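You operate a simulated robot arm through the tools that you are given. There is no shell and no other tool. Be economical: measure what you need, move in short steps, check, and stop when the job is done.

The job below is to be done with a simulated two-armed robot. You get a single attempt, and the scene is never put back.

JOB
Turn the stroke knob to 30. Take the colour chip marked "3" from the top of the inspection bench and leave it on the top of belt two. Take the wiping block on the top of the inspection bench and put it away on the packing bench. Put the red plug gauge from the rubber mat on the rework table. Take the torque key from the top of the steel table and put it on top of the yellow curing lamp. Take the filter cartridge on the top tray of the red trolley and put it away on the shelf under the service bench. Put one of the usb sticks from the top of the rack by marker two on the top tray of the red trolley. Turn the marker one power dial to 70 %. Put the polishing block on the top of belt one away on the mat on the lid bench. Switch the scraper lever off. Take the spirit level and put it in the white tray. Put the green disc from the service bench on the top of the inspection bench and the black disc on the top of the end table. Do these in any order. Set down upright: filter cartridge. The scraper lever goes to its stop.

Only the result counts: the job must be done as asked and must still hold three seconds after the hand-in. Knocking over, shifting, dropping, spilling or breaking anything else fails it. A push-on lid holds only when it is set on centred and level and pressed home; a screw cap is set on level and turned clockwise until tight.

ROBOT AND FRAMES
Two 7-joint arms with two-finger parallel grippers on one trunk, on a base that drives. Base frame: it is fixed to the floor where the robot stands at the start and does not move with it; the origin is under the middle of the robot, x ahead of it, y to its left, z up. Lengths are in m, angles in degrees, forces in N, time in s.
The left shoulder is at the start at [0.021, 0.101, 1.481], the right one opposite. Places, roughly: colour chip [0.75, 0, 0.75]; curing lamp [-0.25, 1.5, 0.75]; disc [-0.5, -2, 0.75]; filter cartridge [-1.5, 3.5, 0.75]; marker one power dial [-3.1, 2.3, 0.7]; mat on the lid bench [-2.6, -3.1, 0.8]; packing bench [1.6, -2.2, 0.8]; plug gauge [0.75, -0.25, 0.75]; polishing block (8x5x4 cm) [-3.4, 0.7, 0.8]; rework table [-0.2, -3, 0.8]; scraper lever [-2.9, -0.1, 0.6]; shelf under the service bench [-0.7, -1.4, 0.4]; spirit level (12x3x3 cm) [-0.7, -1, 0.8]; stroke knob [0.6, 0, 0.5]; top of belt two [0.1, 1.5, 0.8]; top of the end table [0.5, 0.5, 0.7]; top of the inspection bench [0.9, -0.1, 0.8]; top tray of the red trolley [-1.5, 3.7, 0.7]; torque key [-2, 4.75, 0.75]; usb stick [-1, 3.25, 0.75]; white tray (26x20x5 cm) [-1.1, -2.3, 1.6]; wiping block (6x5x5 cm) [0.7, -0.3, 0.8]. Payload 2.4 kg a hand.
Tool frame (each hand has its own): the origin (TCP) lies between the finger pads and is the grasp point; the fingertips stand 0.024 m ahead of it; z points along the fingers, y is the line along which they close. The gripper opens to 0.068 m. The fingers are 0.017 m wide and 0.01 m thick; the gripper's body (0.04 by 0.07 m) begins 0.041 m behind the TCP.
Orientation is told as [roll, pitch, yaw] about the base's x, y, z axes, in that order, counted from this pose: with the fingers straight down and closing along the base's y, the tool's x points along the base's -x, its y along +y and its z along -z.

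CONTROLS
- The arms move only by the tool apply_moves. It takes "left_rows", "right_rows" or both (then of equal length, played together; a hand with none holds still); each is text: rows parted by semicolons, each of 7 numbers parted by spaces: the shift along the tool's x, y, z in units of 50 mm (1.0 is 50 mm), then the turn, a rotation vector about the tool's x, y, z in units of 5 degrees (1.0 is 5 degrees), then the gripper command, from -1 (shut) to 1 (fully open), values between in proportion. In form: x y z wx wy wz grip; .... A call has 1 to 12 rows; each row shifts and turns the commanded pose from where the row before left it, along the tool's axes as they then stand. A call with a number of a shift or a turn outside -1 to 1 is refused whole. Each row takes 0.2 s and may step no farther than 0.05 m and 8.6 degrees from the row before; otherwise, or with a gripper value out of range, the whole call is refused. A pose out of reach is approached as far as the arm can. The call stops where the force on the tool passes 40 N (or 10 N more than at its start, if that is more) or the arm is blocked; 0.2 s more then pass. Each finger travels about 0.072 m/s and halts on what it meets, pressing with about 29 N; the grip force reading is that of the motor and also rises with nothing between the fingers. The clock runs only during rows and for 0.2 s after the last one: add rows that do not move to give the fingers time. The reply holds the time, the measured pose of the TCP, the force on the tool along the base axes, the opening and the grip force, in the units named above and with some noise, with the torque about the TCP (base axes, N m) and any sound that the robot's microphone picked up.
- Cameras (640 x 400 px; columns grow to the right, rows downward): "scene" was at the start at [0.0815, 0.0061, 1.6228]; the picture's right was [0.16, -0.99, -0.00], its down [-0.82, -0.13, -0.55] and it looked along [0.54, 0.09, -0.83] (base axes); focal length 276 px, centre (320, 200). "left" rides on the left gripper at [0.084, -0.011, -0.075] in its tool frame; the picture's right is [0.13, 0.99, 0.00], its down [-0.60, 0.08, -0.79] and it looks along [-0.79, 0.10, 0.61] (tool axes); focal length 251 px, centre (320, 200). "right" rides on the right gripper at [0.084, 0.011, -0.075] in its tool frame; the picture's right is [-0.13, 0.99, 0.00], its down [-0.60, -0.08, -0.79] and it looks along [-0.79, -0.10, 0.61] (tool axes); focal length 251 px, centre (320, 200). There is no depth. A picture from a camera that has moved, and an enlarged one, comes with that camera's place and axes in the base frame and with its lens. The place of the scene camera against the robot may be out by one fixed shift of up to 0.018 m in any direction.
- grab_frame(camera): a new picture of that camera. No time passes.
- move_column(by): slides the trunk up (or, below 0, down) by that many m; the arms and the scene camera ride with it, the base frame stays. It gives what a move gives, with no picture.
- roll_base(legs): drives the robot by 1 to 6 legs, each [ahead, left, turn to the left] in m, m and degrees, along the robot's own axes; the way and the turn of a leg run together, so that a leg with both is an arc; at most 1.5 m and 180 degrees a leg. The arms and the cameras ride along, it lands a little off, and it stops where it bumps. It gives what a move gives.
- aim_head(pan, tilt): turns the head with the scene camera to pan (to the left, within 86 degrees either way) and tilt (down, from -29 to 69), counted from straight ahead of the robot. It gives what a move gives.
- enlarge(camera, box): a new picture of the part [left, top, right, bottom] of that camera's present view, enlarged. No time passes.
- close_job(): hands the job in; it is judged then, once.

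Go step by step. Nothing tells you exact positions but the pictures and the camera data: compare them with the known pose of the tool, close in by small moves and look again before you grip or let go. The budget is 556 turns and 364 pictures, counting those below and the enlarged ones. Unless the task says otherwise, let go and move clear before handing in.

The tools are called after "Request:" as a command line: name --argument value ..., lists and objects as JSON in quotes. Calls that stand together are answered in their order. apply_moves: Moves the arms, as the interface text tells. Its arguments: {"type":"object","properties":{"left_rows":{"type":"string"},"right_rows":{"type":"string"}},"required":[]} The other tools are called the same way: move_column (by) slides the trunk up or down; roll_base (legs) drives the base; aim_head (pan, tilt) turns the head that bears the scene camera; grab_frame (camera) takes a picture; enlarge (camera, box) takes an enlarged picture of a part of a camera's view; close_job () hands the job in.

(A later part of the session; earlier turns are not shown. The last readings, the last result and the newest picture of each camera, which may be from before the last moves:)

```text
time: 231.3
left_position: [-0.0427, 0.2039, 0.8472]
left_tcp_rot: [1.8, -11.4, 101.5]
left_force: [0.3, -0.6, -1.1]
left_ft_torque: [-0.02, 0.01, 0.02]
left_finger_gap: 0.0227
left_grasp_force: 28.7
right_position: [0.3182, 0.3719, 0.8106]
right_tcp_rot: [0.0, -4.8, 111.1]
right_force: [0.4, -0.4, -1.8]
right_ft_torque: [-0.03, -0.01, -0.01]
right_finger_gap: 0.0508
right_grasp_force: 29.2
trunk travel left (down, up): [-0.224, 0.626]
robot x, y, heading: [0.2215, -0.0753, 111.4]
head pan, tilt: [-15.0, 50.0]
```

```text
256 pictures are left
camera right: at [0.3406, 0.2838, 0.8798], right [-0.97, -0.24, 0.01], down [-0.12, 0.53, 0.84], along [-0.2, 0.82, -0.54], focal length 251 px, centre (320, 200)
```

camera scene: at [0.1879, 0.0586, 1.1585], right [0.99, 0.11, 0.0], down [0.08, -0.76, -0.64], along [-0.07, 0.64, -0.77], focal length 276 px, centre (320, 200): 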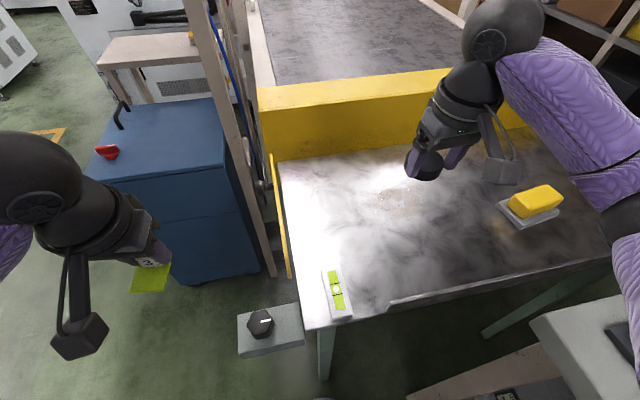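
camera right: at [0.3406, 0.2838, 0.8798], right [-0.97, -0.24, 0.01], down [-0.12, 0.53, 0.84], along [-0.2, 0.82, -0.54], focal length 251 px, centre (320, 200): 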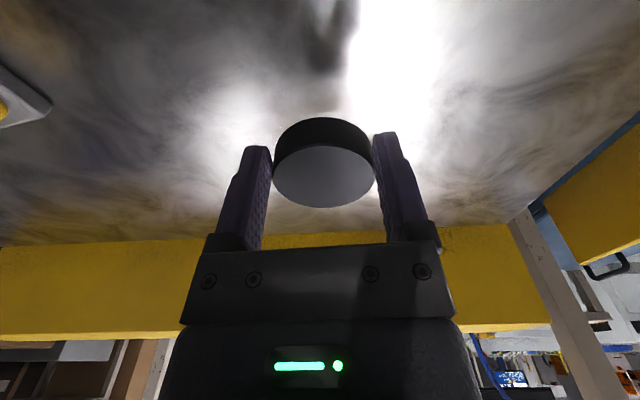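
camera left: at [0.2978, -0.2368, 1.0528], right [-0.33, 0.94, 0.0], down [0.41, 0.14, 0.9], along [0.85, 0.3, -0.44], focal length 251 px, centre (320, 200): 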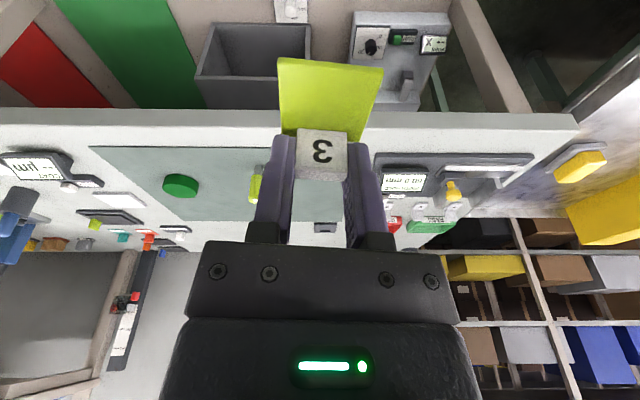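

Shadow is still apart from the disc; I keep lowering in small steps.

Request:
apply_moves --right_rows "0.04 0 0.4 0 0 0 -1;0.02 0 0.25 0 0 0 -1;0.02 0 0.15 0 0 0 -1;0 0 0 0 0 0 -1"

Request:
grab_frame --camera "right"

```text
time: 232.3
left_position: [-0.0428, 0.204, 0.8479]
left_tcp_rot: [1.7, -11.4, 101.5]
left_force: [0.3, -0.1, 1.1]
left_ft_torque: [0.03, 0.01, 0.01]
left_finger_gap: 0.023
left_grasp_force: 29.0
right_position: [0.3186, 0.3706, 0.7704]
right_tcp_rot: [0.0, -4.8, 111.0]
right_force: [0.1, -0.6, -0.9]
right_ft_torque: [-0.04, 0.02, -0.01]
right_finger_gap: 0.0507
right_grasp_force: 29.4
trunk travel left (down, up): [-0.224, 0.626]
robot x, y, heading: [0.2202, -0.0776, 111.2]
head pan, tilt: [-15.0, 50.0]
```

```text
255 pictures are left
camera right: at [0.3416, 0.2826, 0.839], right [-0.97, -0.24, 0.01], down [-0.12, 0.53, 0.84], along [-0.2, 0.81, -0.54], focal length 251 px, centre (320, 200)
```

right: 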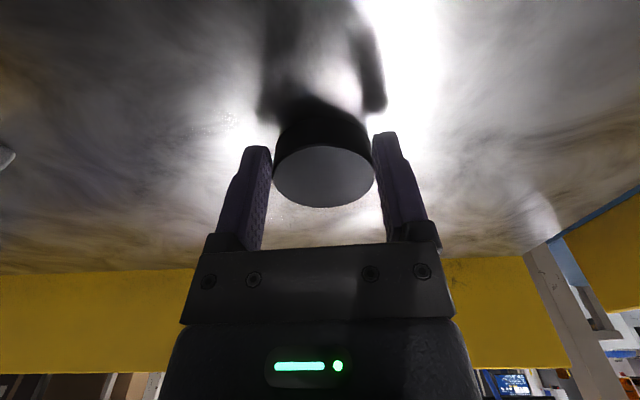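

Request:
apply_moves --right_rows "0.01 0 0.12 0 0 0 -1;0.01 0 0.12 0 0 0 -1;0 0 0 0 0 0 -1"

```text
time: 233.1
left_position: [-0.0426, 0.2015, 0.8486]
left_tcp_rot: [1.7, -11.6, 101.5]
left_force: [-0.9, 0.7, -0.3]
left_ft_torque: [-0.01, -0.02, 0.0]
left_finger_gap: 0.0229
left_grasp_force: 29.1
right_position: [0.3179, 0.3698, 0.7608]
right_tcp_rot: [-0.1, -5.0, 111.0]
right_force: [6.9, -1.3, 33.1]
right_ft_torque: [-0.38, 0.26, -0.11]
right_finger_gap: 0.0504
right_grasp_force: 28.9
trunk travel left (down, up): [-0.224, 0.626]
robot x, y, heading: [0.219, -0.0778, 111.4]
head pan, tilt: [-15.0, 50.0]
```

Contact with the end table; release and lift.

Request:
apply_moves --right_rows "0 0 -0.06 0 0 0 -1;0 0 0 0 0 0 1;0 0 0 0 0 0 1;-0.05 0 -0.6 0 0 0 1;-0.08 0 -0.95 0 0 0 1;-0.08 0 -0.95 0 0 0 1;-0.08 0 -0.95 0 0 0 1;0.95 0 0 0 0 0 1;0.95 0 0 0 0 0 1"

Request:
move_column --by 0.2

Request:
grab_frame --camera "scene"

```text
time: 235.1
left_position: [-0.0426, 0.2036, 0.8466]
left_tcp_rot: [1.7, -11.4, 101.5]
left_force: [0.0, -0.8, 0.0]
left_ft_torque: [-0.01, 0.0, 0.04]
left_finger_gap: 0.0228
left_grasp_force: 29.4
right_position: [0.3494, 0.2835, 0.9257]
right_tcp_rot: [-0.1, -4.6, 111.0]
right_force: [0.3, -0.5, 0.4]
right_ft_torque: [0.02, -0.01, 0.0]
right_finger_gap: 0.0679
right_grasp_force: 0.2
trunk travel left (down, up): [-0.224, 0.626]
robot x, y, heading: [0.2185, -0.0743, 111.6]
head pan, tilt: [-15.0, 50.0]
```

```text
time: 237.3
left_position: [-0.0438, 0.2043, 1.0469]
left_tcp_rot: [1.6, -11.4, 101.5]
left_force: [0.7, 0.0, 0.1]
left_ft_torque: [0.0, 0.02, -0.01]
left_finger_gap: 0.0229
left_grasp_force: 29.0
right_position: [0.3505, 0.2836, 1.1266]
right_tcp_rot: [0.1, -4.8, 111.0]
right_force: [0.2, -0.7, 0.3]
right_ft_torque: [0.01, 0.0, 0.04]
right_finger_gap: 0.0677
right_grasp_force: 0.0
trunk travel left (down, up): [-0.424, 0.426]
robot x, y, heading: [0.2175, -0.0775, 111.3]
head pan, tilt: [-15.0, 50.0]
```

```text
254 pictures are left
camera scene: at [0.2016, 0.0236, 1.3606], right [0.99, 0.11, 0.0], down [0.08, -0.76, -0.64], along [-0.07, 0.64, -0.77], focal length 276 px, centre (320, 200)
```

scene: 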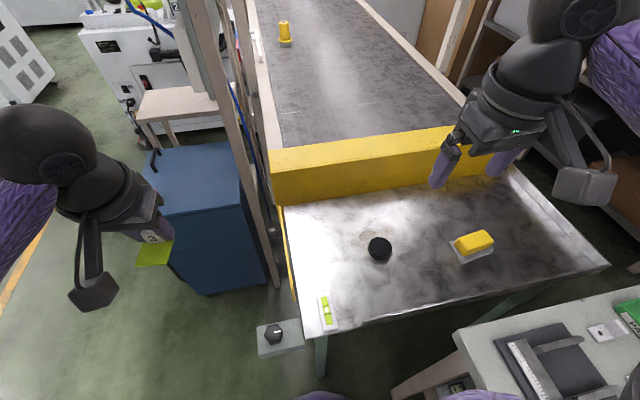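

Request:
apply_moves --right_rows "0.9 0 0 0 0 0 1;0.9 0 0 0 0 0 1"

Request:
roll_base --legs '[[-0.28, 0, 0], [0, 0, 40], [1.1, 0, 0], [0, 0, -60]]'

Request:
aim_head --pan 0 --tilt 25

Request:
grab_frame --camera "scene"

```text
time: 237.9
left_position: [-0.0422, 0.2032, 1.0476]
left_tcp_rot: [1.7, -11.4, 101.5]
left_force: [0.3, 0.5, -0.4]
left_ft_torque: [0.03, -0.01, 0.0]
left_finger_gap: 0.023
left_grasp_force: 29.4
right_position: [0.3826, 0.2043, 1.1207]
right_tcp_rot: [0.1, -4.7, 111.1]
right_force: [0.4, -1.2, -0.5]
right_ft_torque: [0.05, -0.03, -0.01]
right_finger_gap: 0.0679
right_grasp_force: 0.0
right hand out of reach, approached as far as the arm can: row 2
trunk travel left (down, up): [-0.424, 0.426]
robot x, y, heading: [0.2187, -0.0756, 111.4]
head pan, tilt: [-15.0, 50.0]
```

```text
time: 249.5
left_position: [-0.7857, 0.5696, 1.0477]
left_tcp_rot: [1.7, -11.4, 81.2]
left_force: [-0.4, 0.5, -0.6]
left_ft_torque: [-0.02, 0.0, 0.0]
left_finger_gap: 0.023
left_grasp_force: 28.6
right_position: [-0.3868, 0.4217, 1.1203]
right_tcp_rot: [0.1, -4.6, 90.7]
right_force: [-0.9, -0.6, 0.3]
right_ft_torque: [-0.01, 0.03, 0.03]
right_finger_gap: 0.0681
right_grasp_force: 0.1
trunk travel left (down, up): [-0.424, 0.426]
robot x, y, heading: [-0.6348, 0.219, 91.0]
head pan, tilt: [-15.0, 50.0]
```

```text
time: 250.4
left_position: [-0.7854, 0.5683, 1.0478]
left_tcp_rot: [1.8, -11.5, 81.2]
left_force: [-0.7, 0.4, 0.6]
left_ft_torque: [0.02, -0.02, 0.0]
left_finger_gap: 0.0229
left_grasp_force: 28.9
right_position: [-0.3871, 0.4219, 1.12]
right_tcp_rot: [0.0, -4.6, 90.8]
right_force: [0.5, 0.0, 0.2]
right_ft_torque: [-0.04, -0.02, 0.03]
right_finger_gap: 0.0679
right_grasp_force: 0.0
trunk travel left (down, up): [-0.424, 0.426]
robot x, y, heading: [-0.6358, 0.2165, 91.3]
head pan, tilt: [0.0, 25.0]
```

```text
253 pictures are left
camera scene: at [-0.6375, 0.3324, 1.3981], right [1.0, 0.02, 0.0], down [0.01, -0.42, -0.91], along [-0.02, 0.91, -0.42], focal length 276 px, centre (320, 200)
```

scene: 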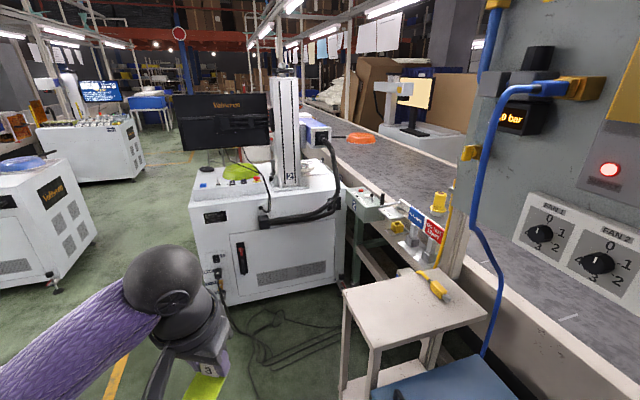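

Request:
roll_base --legs '[[0.6, 0.1, -30]]'

Request:
aim_head --pan -10 --tilt 38

Request:
grab_frame --camera "scene"

```text
time: 252.8
left_position: [-0.6227, 0.9315, 1.0476]
left_tcp_rot: [1.7, -11.6, 49.4]
left_force: [-0.2, -0.3, 0.1]
left_ft_torque: [0.01, -0.01, 0.0]
left_finger_gap: 0.0226
left_grasp_force: 29.0
right_position: [-0.3627, 0.5945, 1.1202]
right_tcp_rot: [0.0, -4.7, 58.8]
right_force: [0.3, 0.5, 0.2]
right_ft_torque: [0.04, -0.03, 0.01]
right_finger_gap: 0.0678
right_grasp_force: 0.1
trunk travel left (down, up): [-0.424, 0.426]
robot x, y, heading: [-0.6793, 0.5594, 59.2]
head pan, tilt: [0.0, 25.0]
stopped in leg 1: the robot was blocked; the commanded pose is now the measured one
```

```text
time: 253.6
left_position: [-0.6202, 0.9312, 1.0475]
left_tcp_rot: [1.7, -11.4, 49.3]
left_force: [-0.1, -0.2, 0.4]
left_ft_torque: [0.0, -0.01, -0.02]
left_finger_gap: 0.0229
left_grasp_force: 29.5
right_position: [-0.36, 0.5958, 1.1198]
right_tcp_rot: [0.0, -4.7, 58.8]
right_force: [0.4, 0.4, 0.8]
right_ft_torque: [0.03, -0.01, 0.03]
right_finger_gap: 0.0679
right_grasp_force: 0.1
trunk travel left (down, up): [-0.424, 0.426]
robot x, y, heading: [-0.6768, 0.552, 59.0]
head pan, tilt: [-10.0, 38.0]
```

```text
252 pictures are left
camera scene: at [-0.6086, 0.6381, 1.3779], right [0.76, -0.65, 0.0], down [-0.4, -0.47, -0.79], along [0.52, 0.6, -0.62], focal length 276 px, centre (320, 200)
```

scene: 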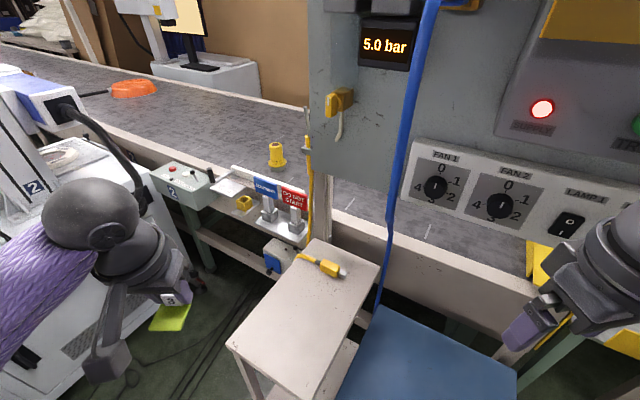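

Request:
roll_base --legs '[[0, 0.25, 0], [0, 0, -39], [0, 0.45, 0]]'

Request:
aim_head --pan 20 --tilt 38

Request:
grab_frame --camera "scene"

```text
time: 259.5
left_position: [-0.7695, 1.3488, 1.0468]
left_tcp_rot: [1.7, -11.5, 10.9]
left_force: [0.5, 0.4, -0.9]
left_ft_torque: [0.01, 0.01, 0.0]
left_finger_gap: 0.023
left_grasp_force: 29.1
right_position: [-0.7738, 0.9245, 1.1203]
right_tcp_rot: [0.0, -4.6, 20.4]
right_force: [0.3, 0.3, 0.2]
right_ft_torque: [0.0, -0.02, 0.0]
right_finger_gap: 0.0679
right_grasp_force: 0.1
trunk travel left (down, up): [-0.424, 0.426]
robot x, y, heading: [-1.052, 1.0882, 20.5]
head pan, tilt: [-10.0, 38.0]
```

```text
time: 260.4
left_position: [-0.7698, 1.3498, 1.0473]
left_tcp_rot: [1.7, -11.4, 10.9]
left_force: [-0.5, -0.3, 0.0]
left_ft_torque: [0.03, 0.01, -0.03]
left_finger_gap: 0.0228
left_grasp_force: 28.9
right_position: [-0.7733, 0.9243, 1.1204]
right_tcp_rot: [0.0, -4.6, 20.4]
right_force: [1.0, 0.2, -0.7]
right_ft_torque: [0.01, 0.0, 0.0]
right_finger_gap: 0.0681
right_grasp_force: 0.0
trunk travel left (down, up): [-0.424, 0.426]
robot x, y, heading: [-1.0496, 1.088, 20.9]
head pan, tilt: [20.0, 38.0]
```

```text
251 pictures are left
camera scene: at [-0.958, 1.1512, 1.3779], right [0.65, -0.76, 0.0], down [-0.47, -0.4, -0.79], along [0.6, 0.51, -0.62], focal length 276 px, centre (320, 200)
```

scene: 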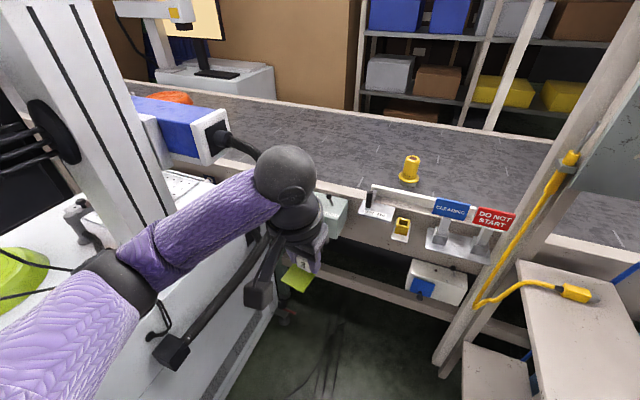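

Request:
move_column --by 0.1

Request:
roll_base --legs '[[0.3, 0.06, 0]]'

Request:
aim_head --pan 10 --tilt 50

Request:
grab_frame --camera "scene"

```text
time: 261.8
left_position: [-0.7701, 1.3489, 1.1471]
left_tcp_rot: [1.7, -11.4, 10.9]
left_force: [-0.3, 0.4, -0.1]
left_ft_torque: [-0.01, -0.02, -0.02]
left_finger_gap: 0.0229
left_grasp_force: 28.7
right_position: [-0.7738, 0.9235, 1.2196]
right_tcp_rot: [0.0, -4.6, 20.4]
right_force: [-0.4, 0.4, 0.1]
right_ft_torque: [0.03, 0.03, 0.0]
right_finger_gap: 0.0682
right_grasp_force: 0.1
trunk travel left (down, up): [-0.524, 0.326]
robot x, y, heading: [-1.0553, 1.0909, 20.7]
head pan, tilt: [20.0, 38.0]
```

```text
time: 263.8
left_position: [-0.5081, 1.5107, 1.1465]
left_tcp_rot: [1.6, -11.3, 10.6]
left_force: [-0.2, 0.0, -0.3]
left_ft_torque: [0.02, 0.02, 0.02]
left_finger_gap: 0.023
left_grasp_force: 28.6
right_position: [-0.5141, 1.087, 1.2203]
right_tcp_rot: [0.1, -4.7, 20.1]
right_force: [-0.8, -0.1, 0.1]
right_ft_torque: [0.0, 0.01, -0.01]
right_finger_gap: 0.068
right_grasp_force: 0.0
trunk travel left (down, up): [-0.524, 0.326]
robot x, y, heading: [-0.7921, 1.2531, 20.4]
head pan, tilt: [20.0, 38.0]
```

```text
time: 264.6
left_position: [-0.5084, 1.5104, 1.148]
left_tcp_rot: [1.7, -11.4, 10.6]
left_force: [-0.6, 0.1, -0.2]
left_ft_torque: [-0.03, -0.01, 0.02]
left_finger_gap: 0.0229
left_grasp_force: 29.4
right_position: [-0.5138, 1.0859, 1.2198]
right_tcp_rot: [0.0, -4.6, 20.2]
right_force: [0.5, -0.4, 0.1]
right_ft_torque: [-0.01, 0.01, -0.01]
right_finger_gap: 0.0681
right_grasp_force: 0.0
trunk travel left (down, up): [-0.524, 0.326]
robot x, y, heading: [-0.7904, 1.253, 20.4]
head pan, tilt: [10.0, 50.0]
```

```text
250 pictures are left
camera scene: at [-0.7059, 1.2932, 1.4612], right [0.51, -0.86, 0.0], down [-0.66, -0.39, -0.64], along [0.55, 0.33, -0.77], focal length 276 px, centre (320, 200)
```

scene: 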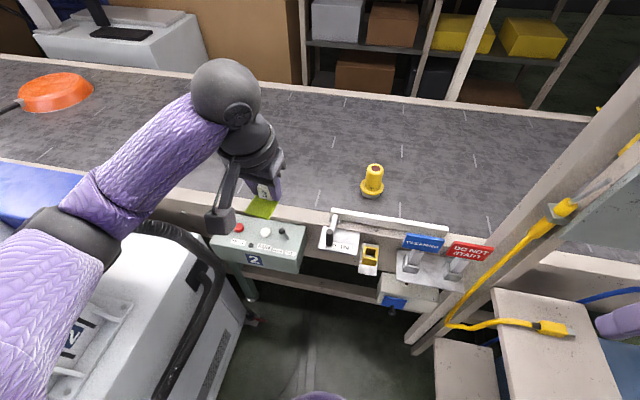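

Request:
roll_base --legs '[[0.22, 0.02, 0]]'

Request:
grab_frame --camera "left"

Request:
grab_frame --camera "scene"

```text
time: 266.3
left_position: [-0.3088, 1.6037, 1.1475]
left_tcp_rot: [1.8, -11.4, 10.3]
left_force: [0.5, 0.1, -0.9]
left_ft_torque: [0.03, 0.04, 0.0]
left_finger_gap: 0.0227
left_grasp_force: 28.9
right_position: [-0.3158, 1.1802, 1.2204]
right_tcp_rot: [0.0, -4.6, 19.9]
right_force: [0.1, -0.3, -0.1]
right_ft_torque: [-0.02, 0.0, 0.01]
right_finger_gap: 0.068
right_grasp_force: 0.0
trunk travel left (down, up): [-0.524, 0.326]
robot x, y, heading: [-0.5878, 1.3482, 20.1]
head pan, tilt: [10.0, 50.0]
```

```text
249 pictures are left
camera left: at [-0.4015, 1.573, 1.2026], right [-0.31, 0.95, 0.0], down [0.42, 0.13, 0.9], along [0.85, 0.28, -0.44], focal length 251 px, centre (320, 200)
```

left: 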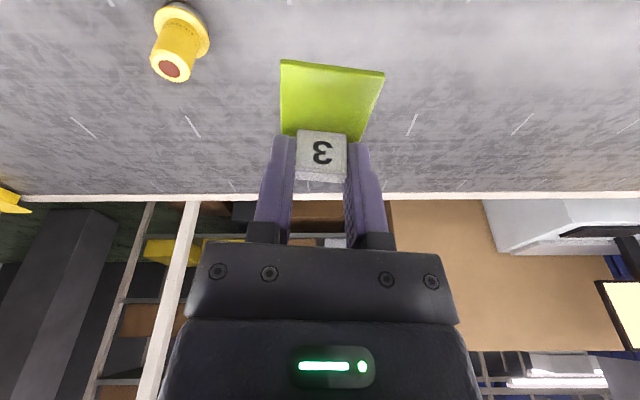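

```text
248 pictures are left
camera scene: at [-0.5065, 1.3876, 1.4611], right [0.5, -0.86, 0.0], down [-0.66, -0.39, -0.64], along [0.56, 0.32, -0.77], focal length 276 px, centre (320, 200)
```

scene: 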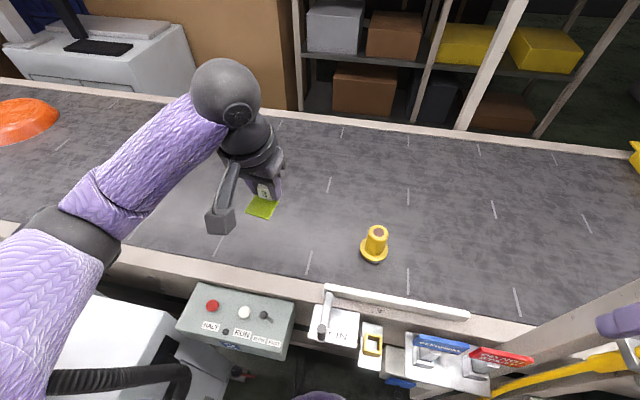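

Request:
move_column --by -0.1

Request:
apply_moves --left_rows "-0.95 0 0.2 0 0 0 -1;-0.8 0 0.16 0 0 0 -1;0.18 0 0.9 0 0 0 -1;0.18 0 0.9 0 0 0 -1;0.18 0 0.9 0 0 0 -1"

Request:
grab_frame --camera "left"

```text
time: 267.6
left_position: [-0.3088, 1.6044, 1.0479]
left_tcp_rot: [1.6, -11.3, 10.4]
left_force: [-0.3, -0.8, -0.2]
left_ft_torque: [0.02, 0.02, 0.0]
left_finger_gap: 0.0229
left_grasp_force: 28.6
right_position: [-0.3159, 1.1804, 1.1207]
right_tcp_rot: [0.0, -4.7, 19.9]
right_force: [0.3, -0.7, -0.5]
right_ft_torque: [-0.01, 0.01, 0.0]
right_finger_gap: 0.0681
right_grasp_force: 0.1
trunk travel left (down, up): [-0.424, 0.426]
robot x, y, heading: [-0.592, 1.3483, 20.3]
head pan, tilt: [10.0, 50.0]
```

```text
time: 268.8
left_position: [-0.2193, 1.6246, 0.9095]
left_tcp_rot: [1.7, -11.4, 10.3]
left_force: [-0.7, 0.5, 0.1]
left_ft_torque: [-0.01, -0.01, 0.0]
left_finger_gap: 0.0228
left_grasp_force: 28.8
right_position: [-0.3159, 1.1791, 1.1199]
right_tcp_rot: [0.1, -4.6, 19.9]
right_force: [-0.1, 0.1, 0.1]
right_ft_torque: [-0.01, 0.03, -0.01]
right_finger_gap: 0.068
right_grasp_force: 0.1
trunk travel left (down, up): [-0.424, 0.426]
robot x, y, heading: [-0.5948, 1.3456, 20.3]
head pan, tilt: [10.0, 50.0]
```

```text
247 pictures are left
camera left: at [-0.3123, 1.5937, 0.964], right [-0.31, 0.95, 0.0], down [0.42, 0.13, 0.9], along [0.85, 0.28, -0.44], focal length 251 px, centre (320, 200)
```

left: 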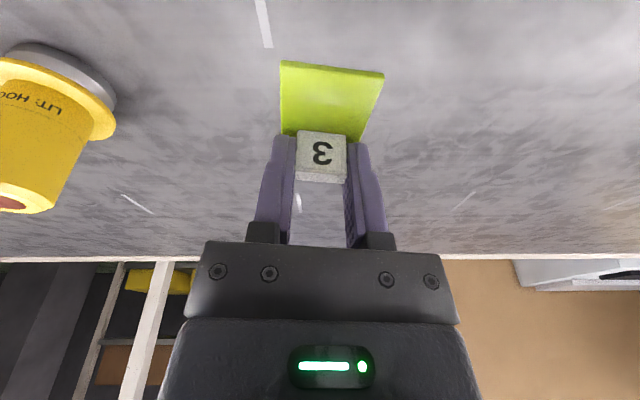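

Request:
apply_moves --left_rows "0.18 0 0.9 0 0 0 -1;0.04 0 0.2 0 0 0 -1;0.02 0 0.12 0 0 0 -1;0 0 0 0 0 0 -1"

Request:
grab_frame --camera "left"

```text
time: 269.8
left_position: [-0.2219, 1.6268, 0.8477]
left_tcp_rot: [1.7, -11.4, 10.4]
left_force: [0.8, 0.1, -0.6]
left_ft_torque: [0.01, -0.02, -0.04]
left_finger_gap: 0.023
left_grasp_force: 29.4
right_position: [-0.3173, 1.1795, 1.1202]
right_tcp_rot: [0.0, -4.6, 20.0]
right_force: [-0.8, -0.3, -1.0]
right_ft_torque: [-0.04, 0.0, 0.01]
right_finger_gap: 0.068
right_grasp_force: 0.1
trunk travel left (down, up): [-0.424, 0.426]
robot x, y, heading: [-0.5867, 1.3453, 20.2]
head pan, tilt: [10.0, 50.0]
```

```text
246 pictures are left
camera left: at [-0.3149, 1.5953, 0.9039], right [-0.31, 0.95, 0.0], down [0.42, 0.13, 0.9], along [0.85, 0.28, -0.44], focal length 251 px, centre (320, 200)
```

left: 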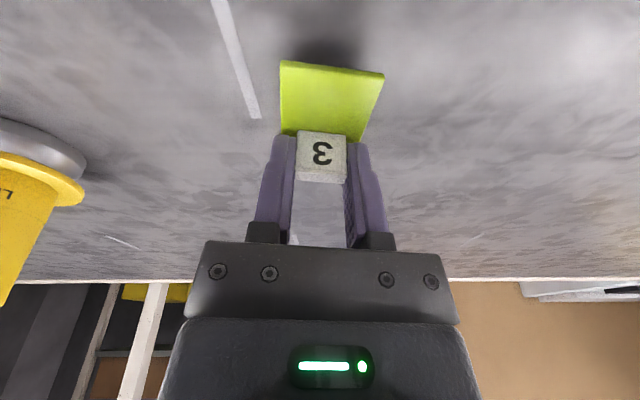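

Request:
apply_moves --left_rows "0.03 0 0.16 0 0 0 -1;0.02 0 0.12 0 0 0 -1;0 0 0 0 0 0 -1"

Request:
grab_frame --camera "left"

```text
time: 270.6
left_position: [-0.2211, 1.6257, 0.8348]
left_tcp_rot: [1.7, -11.3, 10.4]
left_force: [-0.9, -0.2, -0.1]
left_ft_torque: [-0.02, -0.01, 0.03]
left_finger_gap: 0.0228
left_grasp_force: 29.0
right_position: [-0.3171, 1.1794, 1.1188]
right_tcp_rot: [0.0, -4.5, 19.9]
right_force: [0.0, -0.3, -0.2]
right_ft_torque: [-0.02, 0.0, 0.0]
right_finger_gap: 0.068
right_grasp_force: 0.0
trunk travel left (down, up): [-0.424, 0.426]
robot x, y, heading: [-0.5915, 1.3481, 20.1]
head pan, tilt: [10.0, 50.0]
```

```text
245 pictures are left
camera left: at [-0.3154, 1.5957, 0.8893], right [-0.31, 0.95, 0.0], down [0.42, 0.13, 0.9], along [0.85, 0.28, -0.44], focal length 251 px, centre (320, 200)
```

left: 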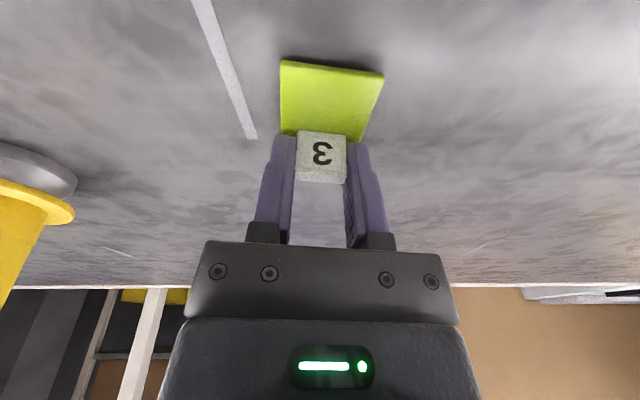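

Request:
apply_moves --left_rows "0.01 0 0.06 0 0 0 -1;0.01 0 0.06 0 0 0 -1;0 0 0 0 0 0 -1"

```text
time: 271.4
left_position: [-0.2222, 1.6258, 0.8285]
left_tcp_rot: [1.6, -11.8, 10.3]
left_force: [3.5, 4.0, 27.7]
left_ft_torque: [-0.38, 0.1, -0.01]
left_finger_gap: 0.0231
left_grasp_force: 29.3
right_position: [-0.3175, 1.1781, 1.1208]
right_tcp_rot: [-0.1, -4.7, 19.9]
right_force: [0.3, -0.3, 0.3]
right_ft_torque: [0.01, -0.01, 0.04]
right_finger_gap: 0.0684
right_grasp_force: 0.1
trunk travel left (down, up): [-0.424, 0.426]
robot x, y, heading: [-0.591, 1.3463, 20.1]
head pan, tilt: [10.0, 50.0]
```

Contact on the belt; release, lift, and look at the lamp more closely on the way out.

Request:
apply_moves --left_rows "0 0 -0.06 0 0 0 -1;0 0 0 0 0 0 0.5;0 0 0 0 0 0 0.5;-0.1 0 -0.5 0 0 0 0.5;-0.18 0 -0.9 0 0 0 0.5;-0.18 0 -0.9 0 0 0 0.5;-0.18 0 -0.9 0 0 0 0.5;0.9 0 -0.2 0 0 0 0.5;0.9 0 -0.2 0 0 0 0.5"

Request:
aim_head --pan -5 --tilt 45

Request:
grab_frame --camera "scene"

```text
time: 273.4
left_position: [-0.3118, 1.6019, 0.9958]
left_tcp_rot: [1.8, -11.2, 10.3]
left_force: [0.6, 0.0, 0.9]
left_ft_torque: [-0.01, 0.02, 0.03]
left_finger_gap: 0.051
left_grasp_force: 0.1
right_position: [-0.3166, 1.1781, 1.1195]
right_tcp_rot: [0.0, -4.6, 20.0]
right_force: [0.2, 0.2, 0.0]
right_ft_torque: [-0.02, 0.03, 0.01]
right_finger_gap: 0.0678
right_grasp_force: 0.0
trunk travel left (down, up): [-0.424, 0.426]
robot x, y, heading: [-0.5909, 1.344, 20.0]
head pan, tilt: [10.0, 50.0]
```

```text
time: 274.2
left_position: [-0.3116, 1.6029, 0.9953]
left_tcp_rot: [1.6, -11.4, 10.4]
left_force: [1.3, -0.1, 0.2]
left_ft_torque: [-0.03, 0.0, -0.01]
left_finger_gap: 0.0512
left_grasp_force: 0.1
right_position: [-0.3174, 1.1797, 1.1202]
right_tcp_rot: [0.0, -4.6, 19.9]
right_force: [0.2, -0.4, -0.3]
right_ft_torque: [0.01, 0.0, 0.01]
right_finger_gap: 0.0679
right_grasp_force: 0.0
trunk travel left (down, up): [-0.424, 0.426]
robot x, y, heading: [-0.5963, 1.3475, 19.9]
head pan, tilt: [-5.0, 45.0]
```

```text
244 pictures are left
camera scene: at [-0.4862, 1.3732, 1.3676], right [0.26, -0.96, 0.0], down [-0.68, -0.19, -0.71], along [0.68, 0.19, -0.71], focal length 276 px, centre (320, 200)
```

scene: 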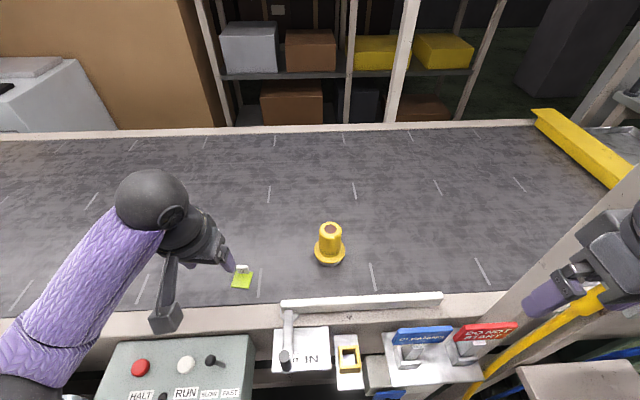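

Request:
enlarge --camera "scene" --box '[290, 210, 370, 275]'

```text
6.15 times, centred on (330, 242) of scene
camera zoom: at [-0.4862, 1.3732, 1.3676], right [0.26, -0.96, 0.0], down [-0.68, -0.19, -0.71], along [0.68, 0.19, -0.71], focal length 1695 px, centre (258, -62)
```

zoom: 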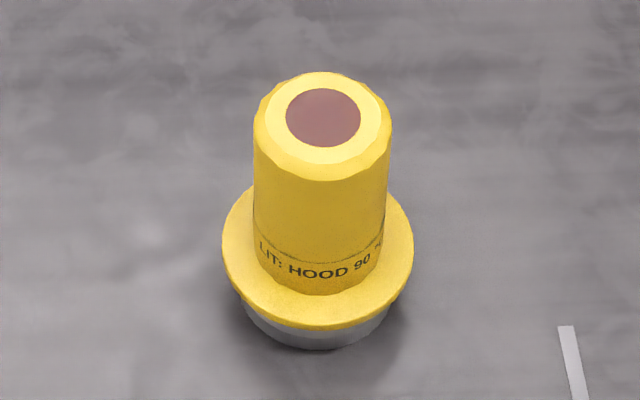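

Request:
move_column --by 0.12

Request:
roll_base --legs '[[-0.5, 0, 0], [0, 0, 90], [0, 0.5, 0]]'

Request:
aim_head --pan 0 --tilt 25

Request:
grab_frame --camera "scene"

```text
time: 275.7
left_position: [-0.3108, 1.6041, 1.1143]
left_tcp_rot: [1.6, -11.4, 10.4]
left_force: [0.3, 0.5, -0.2]
left_ft_torque: [0.01, -0.01, 0.01]
left_finger_gap: 0.0509
left_grasp_force: 0.1
right_position: [-0.3169, 1.1791, 1.239]
right_tcp_rot: [0.1, -4.6, 19.8]
right_force: [0.3, -1.0, -0.4]
right_ft_torque: [-0.02, 0.0, -0.01]
right_finger_gap: 0.0679
right_grasp_force: 0.1
trunk travel left (down, up): [-0.544, 0.306]
robot x, y, heading: [-0.5917, 1.3516, 20.3]
head pan, tilt: [-5.0, 45.0]
```

```text
time: 285.0
left_position: [-1.7961, 1.2664, 1.1146]
left_tcp_rot: [1.7, -11.5, 101.0]
left_force: [0.2, -0.2, -1.0]
left_ft_torque: [0.01, 0.0, -0.02]
left_finger_gap: 0.0511
left_grasp_force: 0.0
right_position: [-1.3705, 1.2659, 1.2397]
right_tcp_rot: [0.0, -4.6, 110.6]
right_force: [0.6, -0.6, 0.5]
right_ft_torque: [0.01, -0.02, 0.02]
right_finger_gap: 0.0682
right_grasp_force: 0.0
trunk travel left (down, up): [-0.544, 0.306]
robot x, y, heading: [-1.5353, 0.9873, 111.0]
head pan, tilt: [-5.0, 45.0]
```

```text
time: 285.8
left_position: [-1.7959, 1.2671, 1.1152]
left_tcp_rot: [1.7, -11.5, 101.0]
left_force: [0.4, 0.7, 0.1]
left_ft_torque: [0.01, 0.01, -0.01]
left_finger_gap: 0.0508
left_grasp_force: 0.0
right_position: [-1.3699, 1.2678, 1.2399]
right_tcp_rot: [0.0, -4.6, 110.6]
right_force: [-0.9, 0.6, 0.5]
right_ft_torque: [0.02, -0.02, -0.01]
right_finger_gap: 0.0681
right_grasp_force: 0.1
trunk travel left (down, up): [-0.544, 0.306]
robot x, y, heading: [-1.5349, 0.9879, 111.1]
head pan, tilt: [0.0, 25.0]
```

```text
242 pictures are left
camera scene: at [-1.5732, 1.0868, 1.5186], right [0.93, 0.36, 0.0], down [0.15, -0.4, -0.91], along [-0.32, 0.85, -0.42], focal length 276 px, centre (320, 200)
```

scene: 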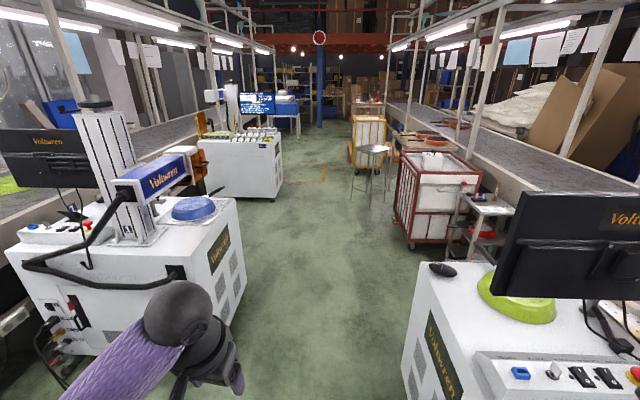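

Request:
roll_base --legs '[[1.4, -0.3, 0], [0, 0, -30]]'

Request:
aim_head --pan -10 --tilt 30

Request:
grab_frame --camera "scene"

```text
time: 294.5
left_position: [-1.8523, 2.7921, 1.1152]
left_tcp_rot: [1.8, -11.4, 70.8]
left_force: [-0.8, 0.2, 0.4]
left_ft_torque: [0.0, -0.01, 0.0]
left_finger_gap: 0.0509
left_grasp_force: 0.1
right_position: [-1.4844, 2.5769, 1.2402]
right_tcp_rot: [-0.1, -4.7, 80.3]
right_force: [0.6, 0.0, -0.6]
right_ft_torque: [0.04, -0.01, -0.01]
right_finger_gap: 0.068
right_grasp_force: 0.0
trunk travel left (down, up): [-0.544, 0.306]
robot x, y, heading: [-1.7693, 2.4198, 80.5]
head pan, tilt: [0.0, 25.0]
```

```text
time: 295.2
left_position: [-1.8539, 2.7926, 1.1148]
left_tcp_rot: [1.7, -11.4, 70.9]
left_force: [-0.6, -0.2, 0.4]
left_ft_torque: [-0.03, 0.0, 0.0]
left_finger_gap: 0.051
left_grasp_force: 0.0
right_position: [-1.485, 2.5784, 1.2387]
right_tcp_rot: [0.1, -4.6, 80.3]
right_force: [-1.0, 0.0, 0.5]
right_ft_torque: [0.01, -0.02, 0.0]
right_finger_gap: 0.068
right_grasp_force: 0.0
trunk travel left (down, up): [-0.544, 0.306]
robot x, y, heading: [-1.7679, 2.4254, 80.7]
head pan, tilt: [-10.0, 30.0]
```

```text
241 pictures are left
camera scene: at [-1.7333, 2.5185, 1.5108], right [0.94, -0.33, 0.0], down [-0.17, -0.47, -0.87], along [0.29, 0.82, -0.5], focal length 276 px, centre (320, 200)
```

scene: 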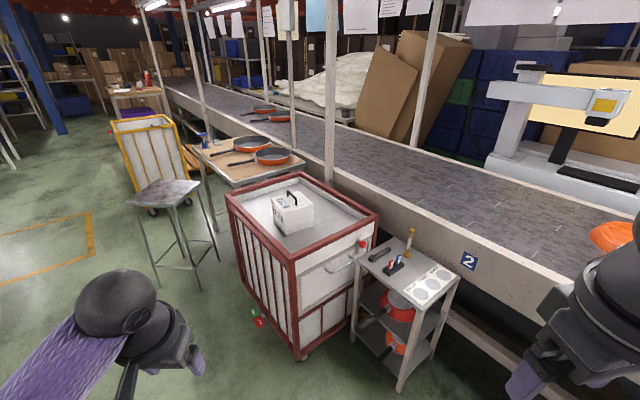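

Request:
enlarge --camera "scene" --box '[220, 160, 480, 320]'

Request:
enlarge --camera "scene" --box '[110, 150, 320, 280]'

```text
2.46 times, centred on (350, 240) of scene
camera zoom: at [-1.7333, 2.5185, 1.5108], right [0.94, -0.33, 0.0], down [-0.17, -0.47, -0.87], along [0.29, 0.82, -0.5], focal length 678 px, centre (246, 102)
```

zoom: 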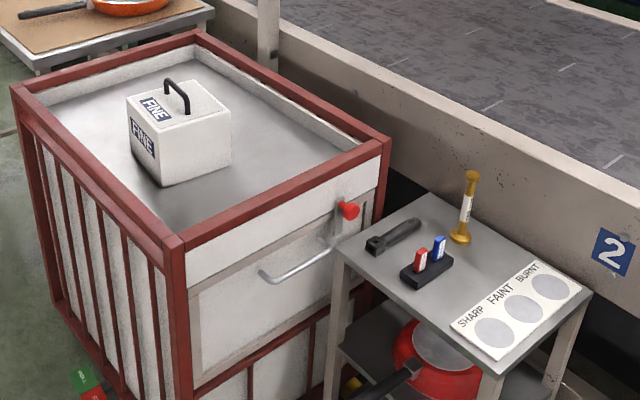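

```text
3.05 times, centred on (215, 215) of scene
camera zoom: at [-1.7333, 2.5185, 1.5108], right [0.94, -0.33, 0.0], down [-0.17, -0.47, -0.87], along [0.29, 0.82, -0.5], focal length 840 px, centre (640, 154)
```

zoom: 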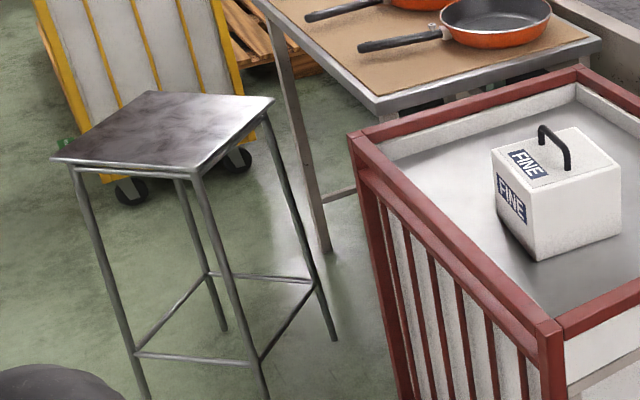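

Request:
roll_base --legs '[[0, 0, -60], [0.4, 0.42, 0]]'

Request:
aim_head --pan 15 --tilt 50

Request:
grab_frame --camera "scene"

Request:
grab_frame --camera "left"

```text
time: 301.1
left_position: [-1.2696, 3.2245, 1.114]
left_tcp_rot: [1.7, -11.5, 12.4]
left_force: [0.5, 0.5, 0.1]
left_ft_torque: [-0.02, 0.0, 0.01]
left_finger_gap: 0.0509
left_grasp_force: 0.0
right_position: [-1.2592, 2.7989, 1.2406]
right_tcp_rot: [0.0, -4.5, 21.9]
right_force: [-0.8, 0.1, 0.0]
right_ft_torque: [-0.01, 0.03, 0.0]
right_finger_gap: 0.0681
right_grasp_force: 0.0
trunk travel left (down, up): [-0.544, 0.306]
robot x, y, heading: [-1.54, 2.9564, 22.3]
head pan, tilt: [-10.0, 30.0]
```

```text
time: 302.0
left_position: [-1.2696, 3.2244, 1.1141]
left_tcp_rot: [1.7, -11.3, 12.2]
left_force: [0.6, -0.7, 0.3]
left_ft_torque: [0.01, 0.02, 0.01]
left_finger_gap: 0.051
left_grasp_force: 0.1
right_position: [-1.2605, 2.7991, 1.2402]
right_tcp_rot: [0.0, -4.6, 21.8]
right_force: [0.5, 1.3, -0.2]
right_ft_torque: [-0.02, 0.01, 0.01]
right_finger_gap: 0.0681
right_grasp_force: 0.1
trunk travel left (down, up): [-0.544, 0.306]
robot x, y, heading: [-1.5386, 2.9573, 22.0]
head pan, tilt: [15.0, 50.0]
```

```text
238 pictures are left
camera scene: at [-1.4628, 3.0048, 1.4813], right [0.6, -0.8, 0.0], down [-0.61, -0.46, -0.64], along [0.51, 0.39, -0.77], focal length 276 px, centre (320, 200)
```

scene: 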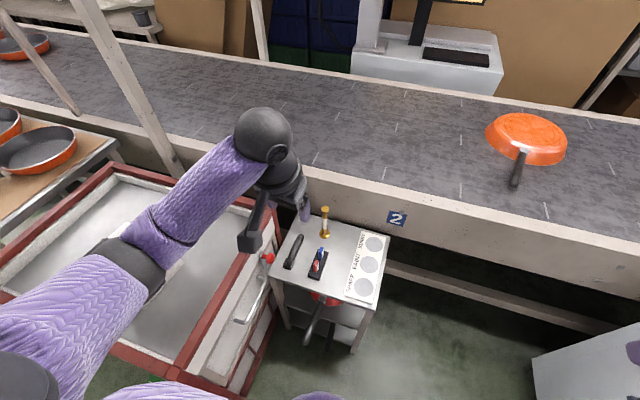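

```text
237 pictures are left
camera left: at [-1.3618, 3.1898, 1.1702], right [-0.34, 0.94, 0.0], down [0.41, 0.15, 0.9], along [0.84, 0.31, -0.44], focal length 251 px, centre (320, 200)
```

left: 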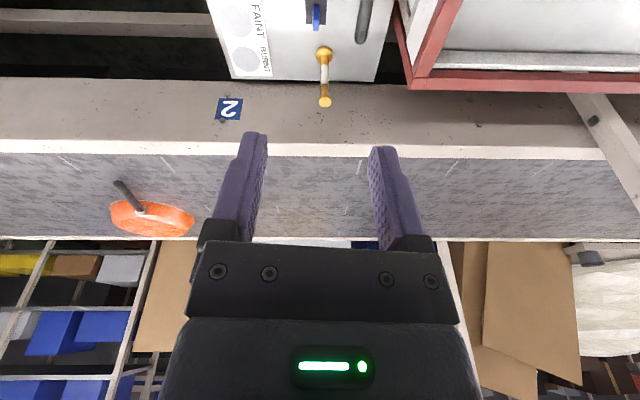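

Request:
apply_moves --right_rows "0 0 -1 0 0 0 0;0 0 -1 0 0 0 0;0 0 -1 0 0 0 0"

Request:
roll_base --legs '[[0.07, 0.0, 0]]'

Request:
move_column --by -0.25

Request:
grab_frame --camera "left"

```text
time: 302.8
left_position: [-1.2705, 3.2241, 1.115]
left_tcp_rot: [1.7, -11.4, 12.4]
left_force: [-0.5, -0.6, -0.2]
left_ft_torque: [0.03, 0.0, 0.0]
left_finger_gap: 0.0512
left_grasp_force: 0.0
right_position: [-1.2739, 2.7924, 1.3912]
right_tcp_rot: [0.1, -4.7, 21.9]
right_force: [0.5, 0.2, -0.8]
right_ft_torque: [0.03, -0.04, -0.03]
right_finger_gap: 0.0342
right_grasp_force: 0.0
trunk travel left (down, up): [-0.544, 0.306]
robot x, y, heading: [-1.5382, 2.9592, 22.3]
head pan, tilt: [15.0, 50.0]
```

```text
time: 303.8
left_position: [-1.2061, 3.2498, 1.1141]
left_tcp_rot: [1.7, -11.4, 12.4]
left_force: [-0.1, 0.6, 0.7]
left_ft_torque: [0.0, -0.01, -0.01]
left_finger_gap: 0.0509
left_grasp_force: 0.1
right_position: [-1.2096, 2.819, 1.3913]
right_tcp_rot: [0.0, -4.5, 21.8]
right_force: [-0.3, 0.0, -0.1]
right_ft_torque: [0.01, -0.01, 0.0]
right_finger_gap: 0.0339
right_grasp_force: 0.1
trunk travel left (down, up): [-0.544, 0.306]
robot x, y, heading: [-1.4774, 2.9837, 22.1]
head pan, tilt: [15.0, 50.0]
```

```text
time: 306.4
left_position: [-1.2068, 3.2497, 0.8656]
left_tcp_rot: [1.8, -11.4, 12.4]
left_force: [0.5, -0.4, -0.2]
left_ft_torque: [0.0, -0.03, -0.01]
left_finger_gap: 0.051
left_grasp_force: 0.1
right_position: [-1.2109, 2.8189, 1.142]
right_tcp_rot: [0.0, -4.6, 21.9]
right_force: [-0.3, 0.3, -0.3]
right_ft_torque: [0.01, -0.01, -0.01]
right_finger_gap: 0.0341
right_grasp_force: 0.0
trunk travel left (down, up): [-0.294, 0.556]
robot x, y, heading: [-1.4773, 2.9866, 22.2]
head pan, tilt: [15.0, 50.0]
```

```text
236 pictures are left
camera left: at [-1.2993, 3.2155, 0.9203], right [-0.34, 0.94, 0.0], down [0.41, 0.15, 0.9], along [0.84, 0.31, -0.44], focal length 251 px, centre (320, 200)
```

left: 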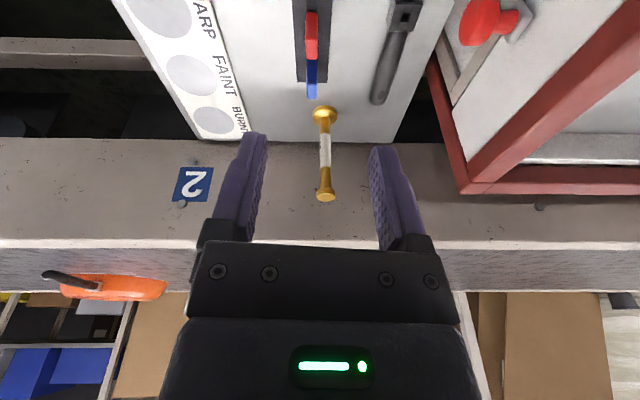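

Request:
apply_moves --left_rows "-0.95 -0.04 0.2 0 0 0 0.2;0.18 0 0.9 0 0 0 0.2;0.18 0 0.9 0 0 0 0.2"

Request:
grab_frame --camera "left"

```text
time: 307.2
left_position: [-1.1587, 3.2634, 0.771]
left_tcp_rot: [1.7, -11.5, 12.4]
left_force: [0.0, -0.2, -0.1]
left_ft_torque: [-0.01, -0.01, -0.03]
left_finger_gap: 0.0407
left_grasp_force: 0.0
right_position: [-1.211, 2.8191, 1.1419]
right_tcp_rot: [0.0, -4.6, 21.9]
right_force: [-0.2, 0.9, 0.2]
right_ft_torque: [0.01, -0.02, -0.01]
right_finger_gap: 0.034
right_grasp_force: 0.0
trunk travel left (down, up): [-0.294, 0.556]
robot x, y, heading: [-1.4792, 2.9821, 22.2]
head pan, tilt: [15.0, 50.0]
```

```text
235 pictures are left
camera left: at [-1.2515, 3.2285, 0.8272], right [-0.34, 0.94, 0.0], down [0.41, 0.15, 0.9], along [0.84, 0.31, -0.44], focal length 251 px, centre (320, 200)
```

left: 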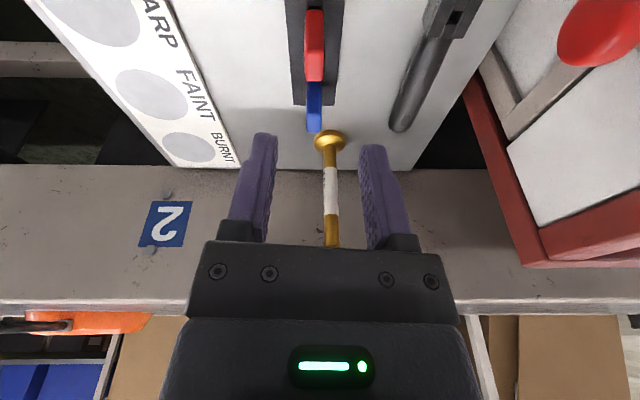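

Request:
apply_moves --left_rows "-0.2 0 0.9 0 0 0 0.2"

Request:
grab_frame --camera "left"

```text
time: 307.6
left_position: [-1.1425, 3.2659, 0.7315]
left_tcp_rot: [1.8, -11.4, 12.4]
left_force: [0.0, -0.3, -0.3]
left_ft_torque: [-0.02, -0.02, -0.02]
left_finger_gap: 0.0407
left_grasp_force: 0.1
right_position: [-1.2101, 2.8184, 1.1419]
right_tcp_rot: [0.1, -4.5, 21.8]
right_force: [0.3, 0.4, 0.5]
right_ft_torque: [0.0, -0.02, 0.03]
right_finger_gap: 0.0343
right_grasp_force: 0.0
trunk travel left (down, up): [-0.294, 0.556]
robot x, y, heading: [-1.4784, 2.9813, 22.4]
head pan, tilt: [15.0, 50.0]
```

```text
234 pictures are left
camera left: at [-1.2358, 3.232, 0.7857], right [-0.34, 0.94, 0.0], down [0.41, 0.15, 0.9], along [0.84, 0.31, -0.44], focal length 251 px, centre (320, 200)
```

left: 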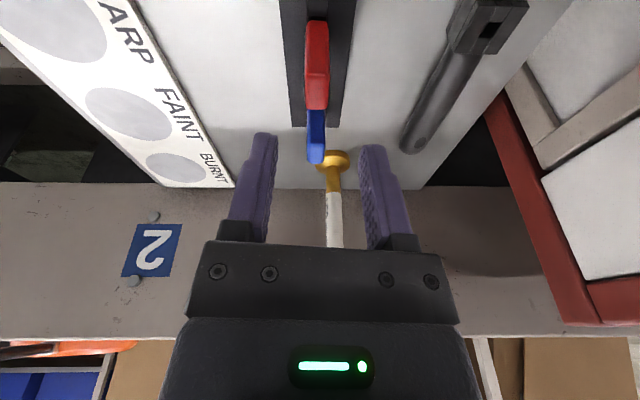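

Request:
apply_moves --left_rows "0.1 0 0.75 0 0 0 0.2;0.1 0 0.75 0 0 0 0.2"

Request:
grab_frame --camera "left"

```text
time: 308.2
left_position: [-1.134, 3.268, 0.6615]
left_tcp_rot: [1.3, -11.1, 12.5]
left_force: [-0.3, 0.1, -0.3]
left_ft_torque: [-0.02, -0.01, 0.01]
left_finger_gap: 0.0418
left_grasp_force: 0.5
right_position: [-1.2099, 2.8206, 1.1401]
right_tcp_rot: [0.0, -4.4, 21.9]
right_force: [0.7, 0.7, 0.0]
right_ft_torque: [-0.01, 0.02, -0.01]
right_finger_gap: 0.0341
right_grasp_force: 0.1
trunk travel left (down, up): [-0.294, 0.556]
robot x, y, heading: [-1.478, 2.9836, 22.3]
head pan, tilt: [15.0, 50.0]
stopped in row 2 (left hand): the force on the tool passed its limit at 99 N (the readings are from after the stop); the commanded pose is now the measured one
```

```text
233 pictures are left
camera left: at [-1.2265, 3.2336, 0.7176], right [-0.34, 0.94, 0.0], down [0.42, 0.15, 0.9], along [0.84, 0.31, -0.44], focal length 251 px, centre (320, 200)
```

left: 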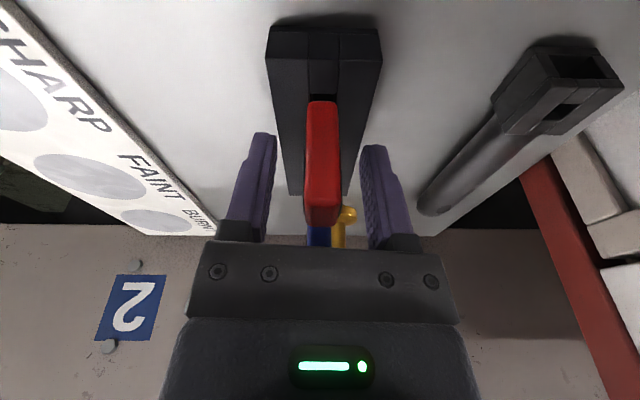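

Request:
grab_frame --camera "scene"

```text
232 pictures are left
camera scene: at [-1.3677, 3.0442, 1.2291], right [0.61, -0.8, 0.0], down [-0.61, -0.46, -0.64], along [0.51, 0.39, -0.77], focal length 276 px, centre (320, 200)
```

scene: 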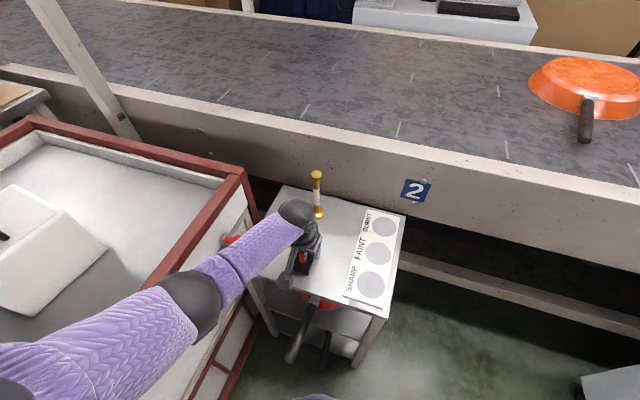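

Request:
apply_moves --left_rows "0 0 -0.06 0 0 0 0.2;0 0 0 0 0 0 -1;0 0 0 0 0 0 -1;0 0 0 0 0 0 -1"

Request:
grab_frame --camera "left"

```text
time: 309.2
left_position: [-1.1368, 3.2663, 0.6655]
left_tcp_rot: [1.5, -11.3, 12.4]
left_force: [2.7, -3.4, 2.9]
left_ft_torque: [-0.12, -0.09, 0.1]
left_finger_gap: 0.0109
left_grasp_force: 28.3
right_position: [-1.21, 2.8174, 1.1406]
right_tcp_rot: [0.1, -4.5, 22.0]
right_force: [0.6, 0.8, 0.5]
right_ft_torque: [0.02, 0.0, -0.01]
right_finger_gap: 0.0339
right_grasp_force: 0.1
trunk travel left (down, up): [-0.294, 0.556]
robot x, y, heading: [-1.4778, 2.9818, 22.0]
head pan, tilt: [15.0, 50.0]
```

```text
231 pictures are left
camera left: at [-1.2285, 3.233, 0.7216], right [-0.34, 0.94, 0.0], down [0.41, 0.15, 0.9], along [0.84, 0.31, -0.44], focal length 251 px, centre (320, 200)
```

left: 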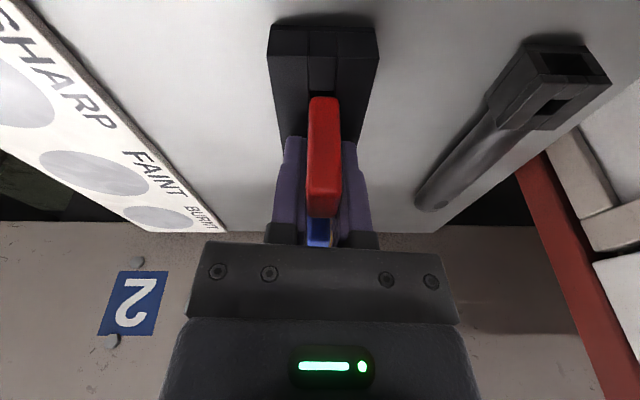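

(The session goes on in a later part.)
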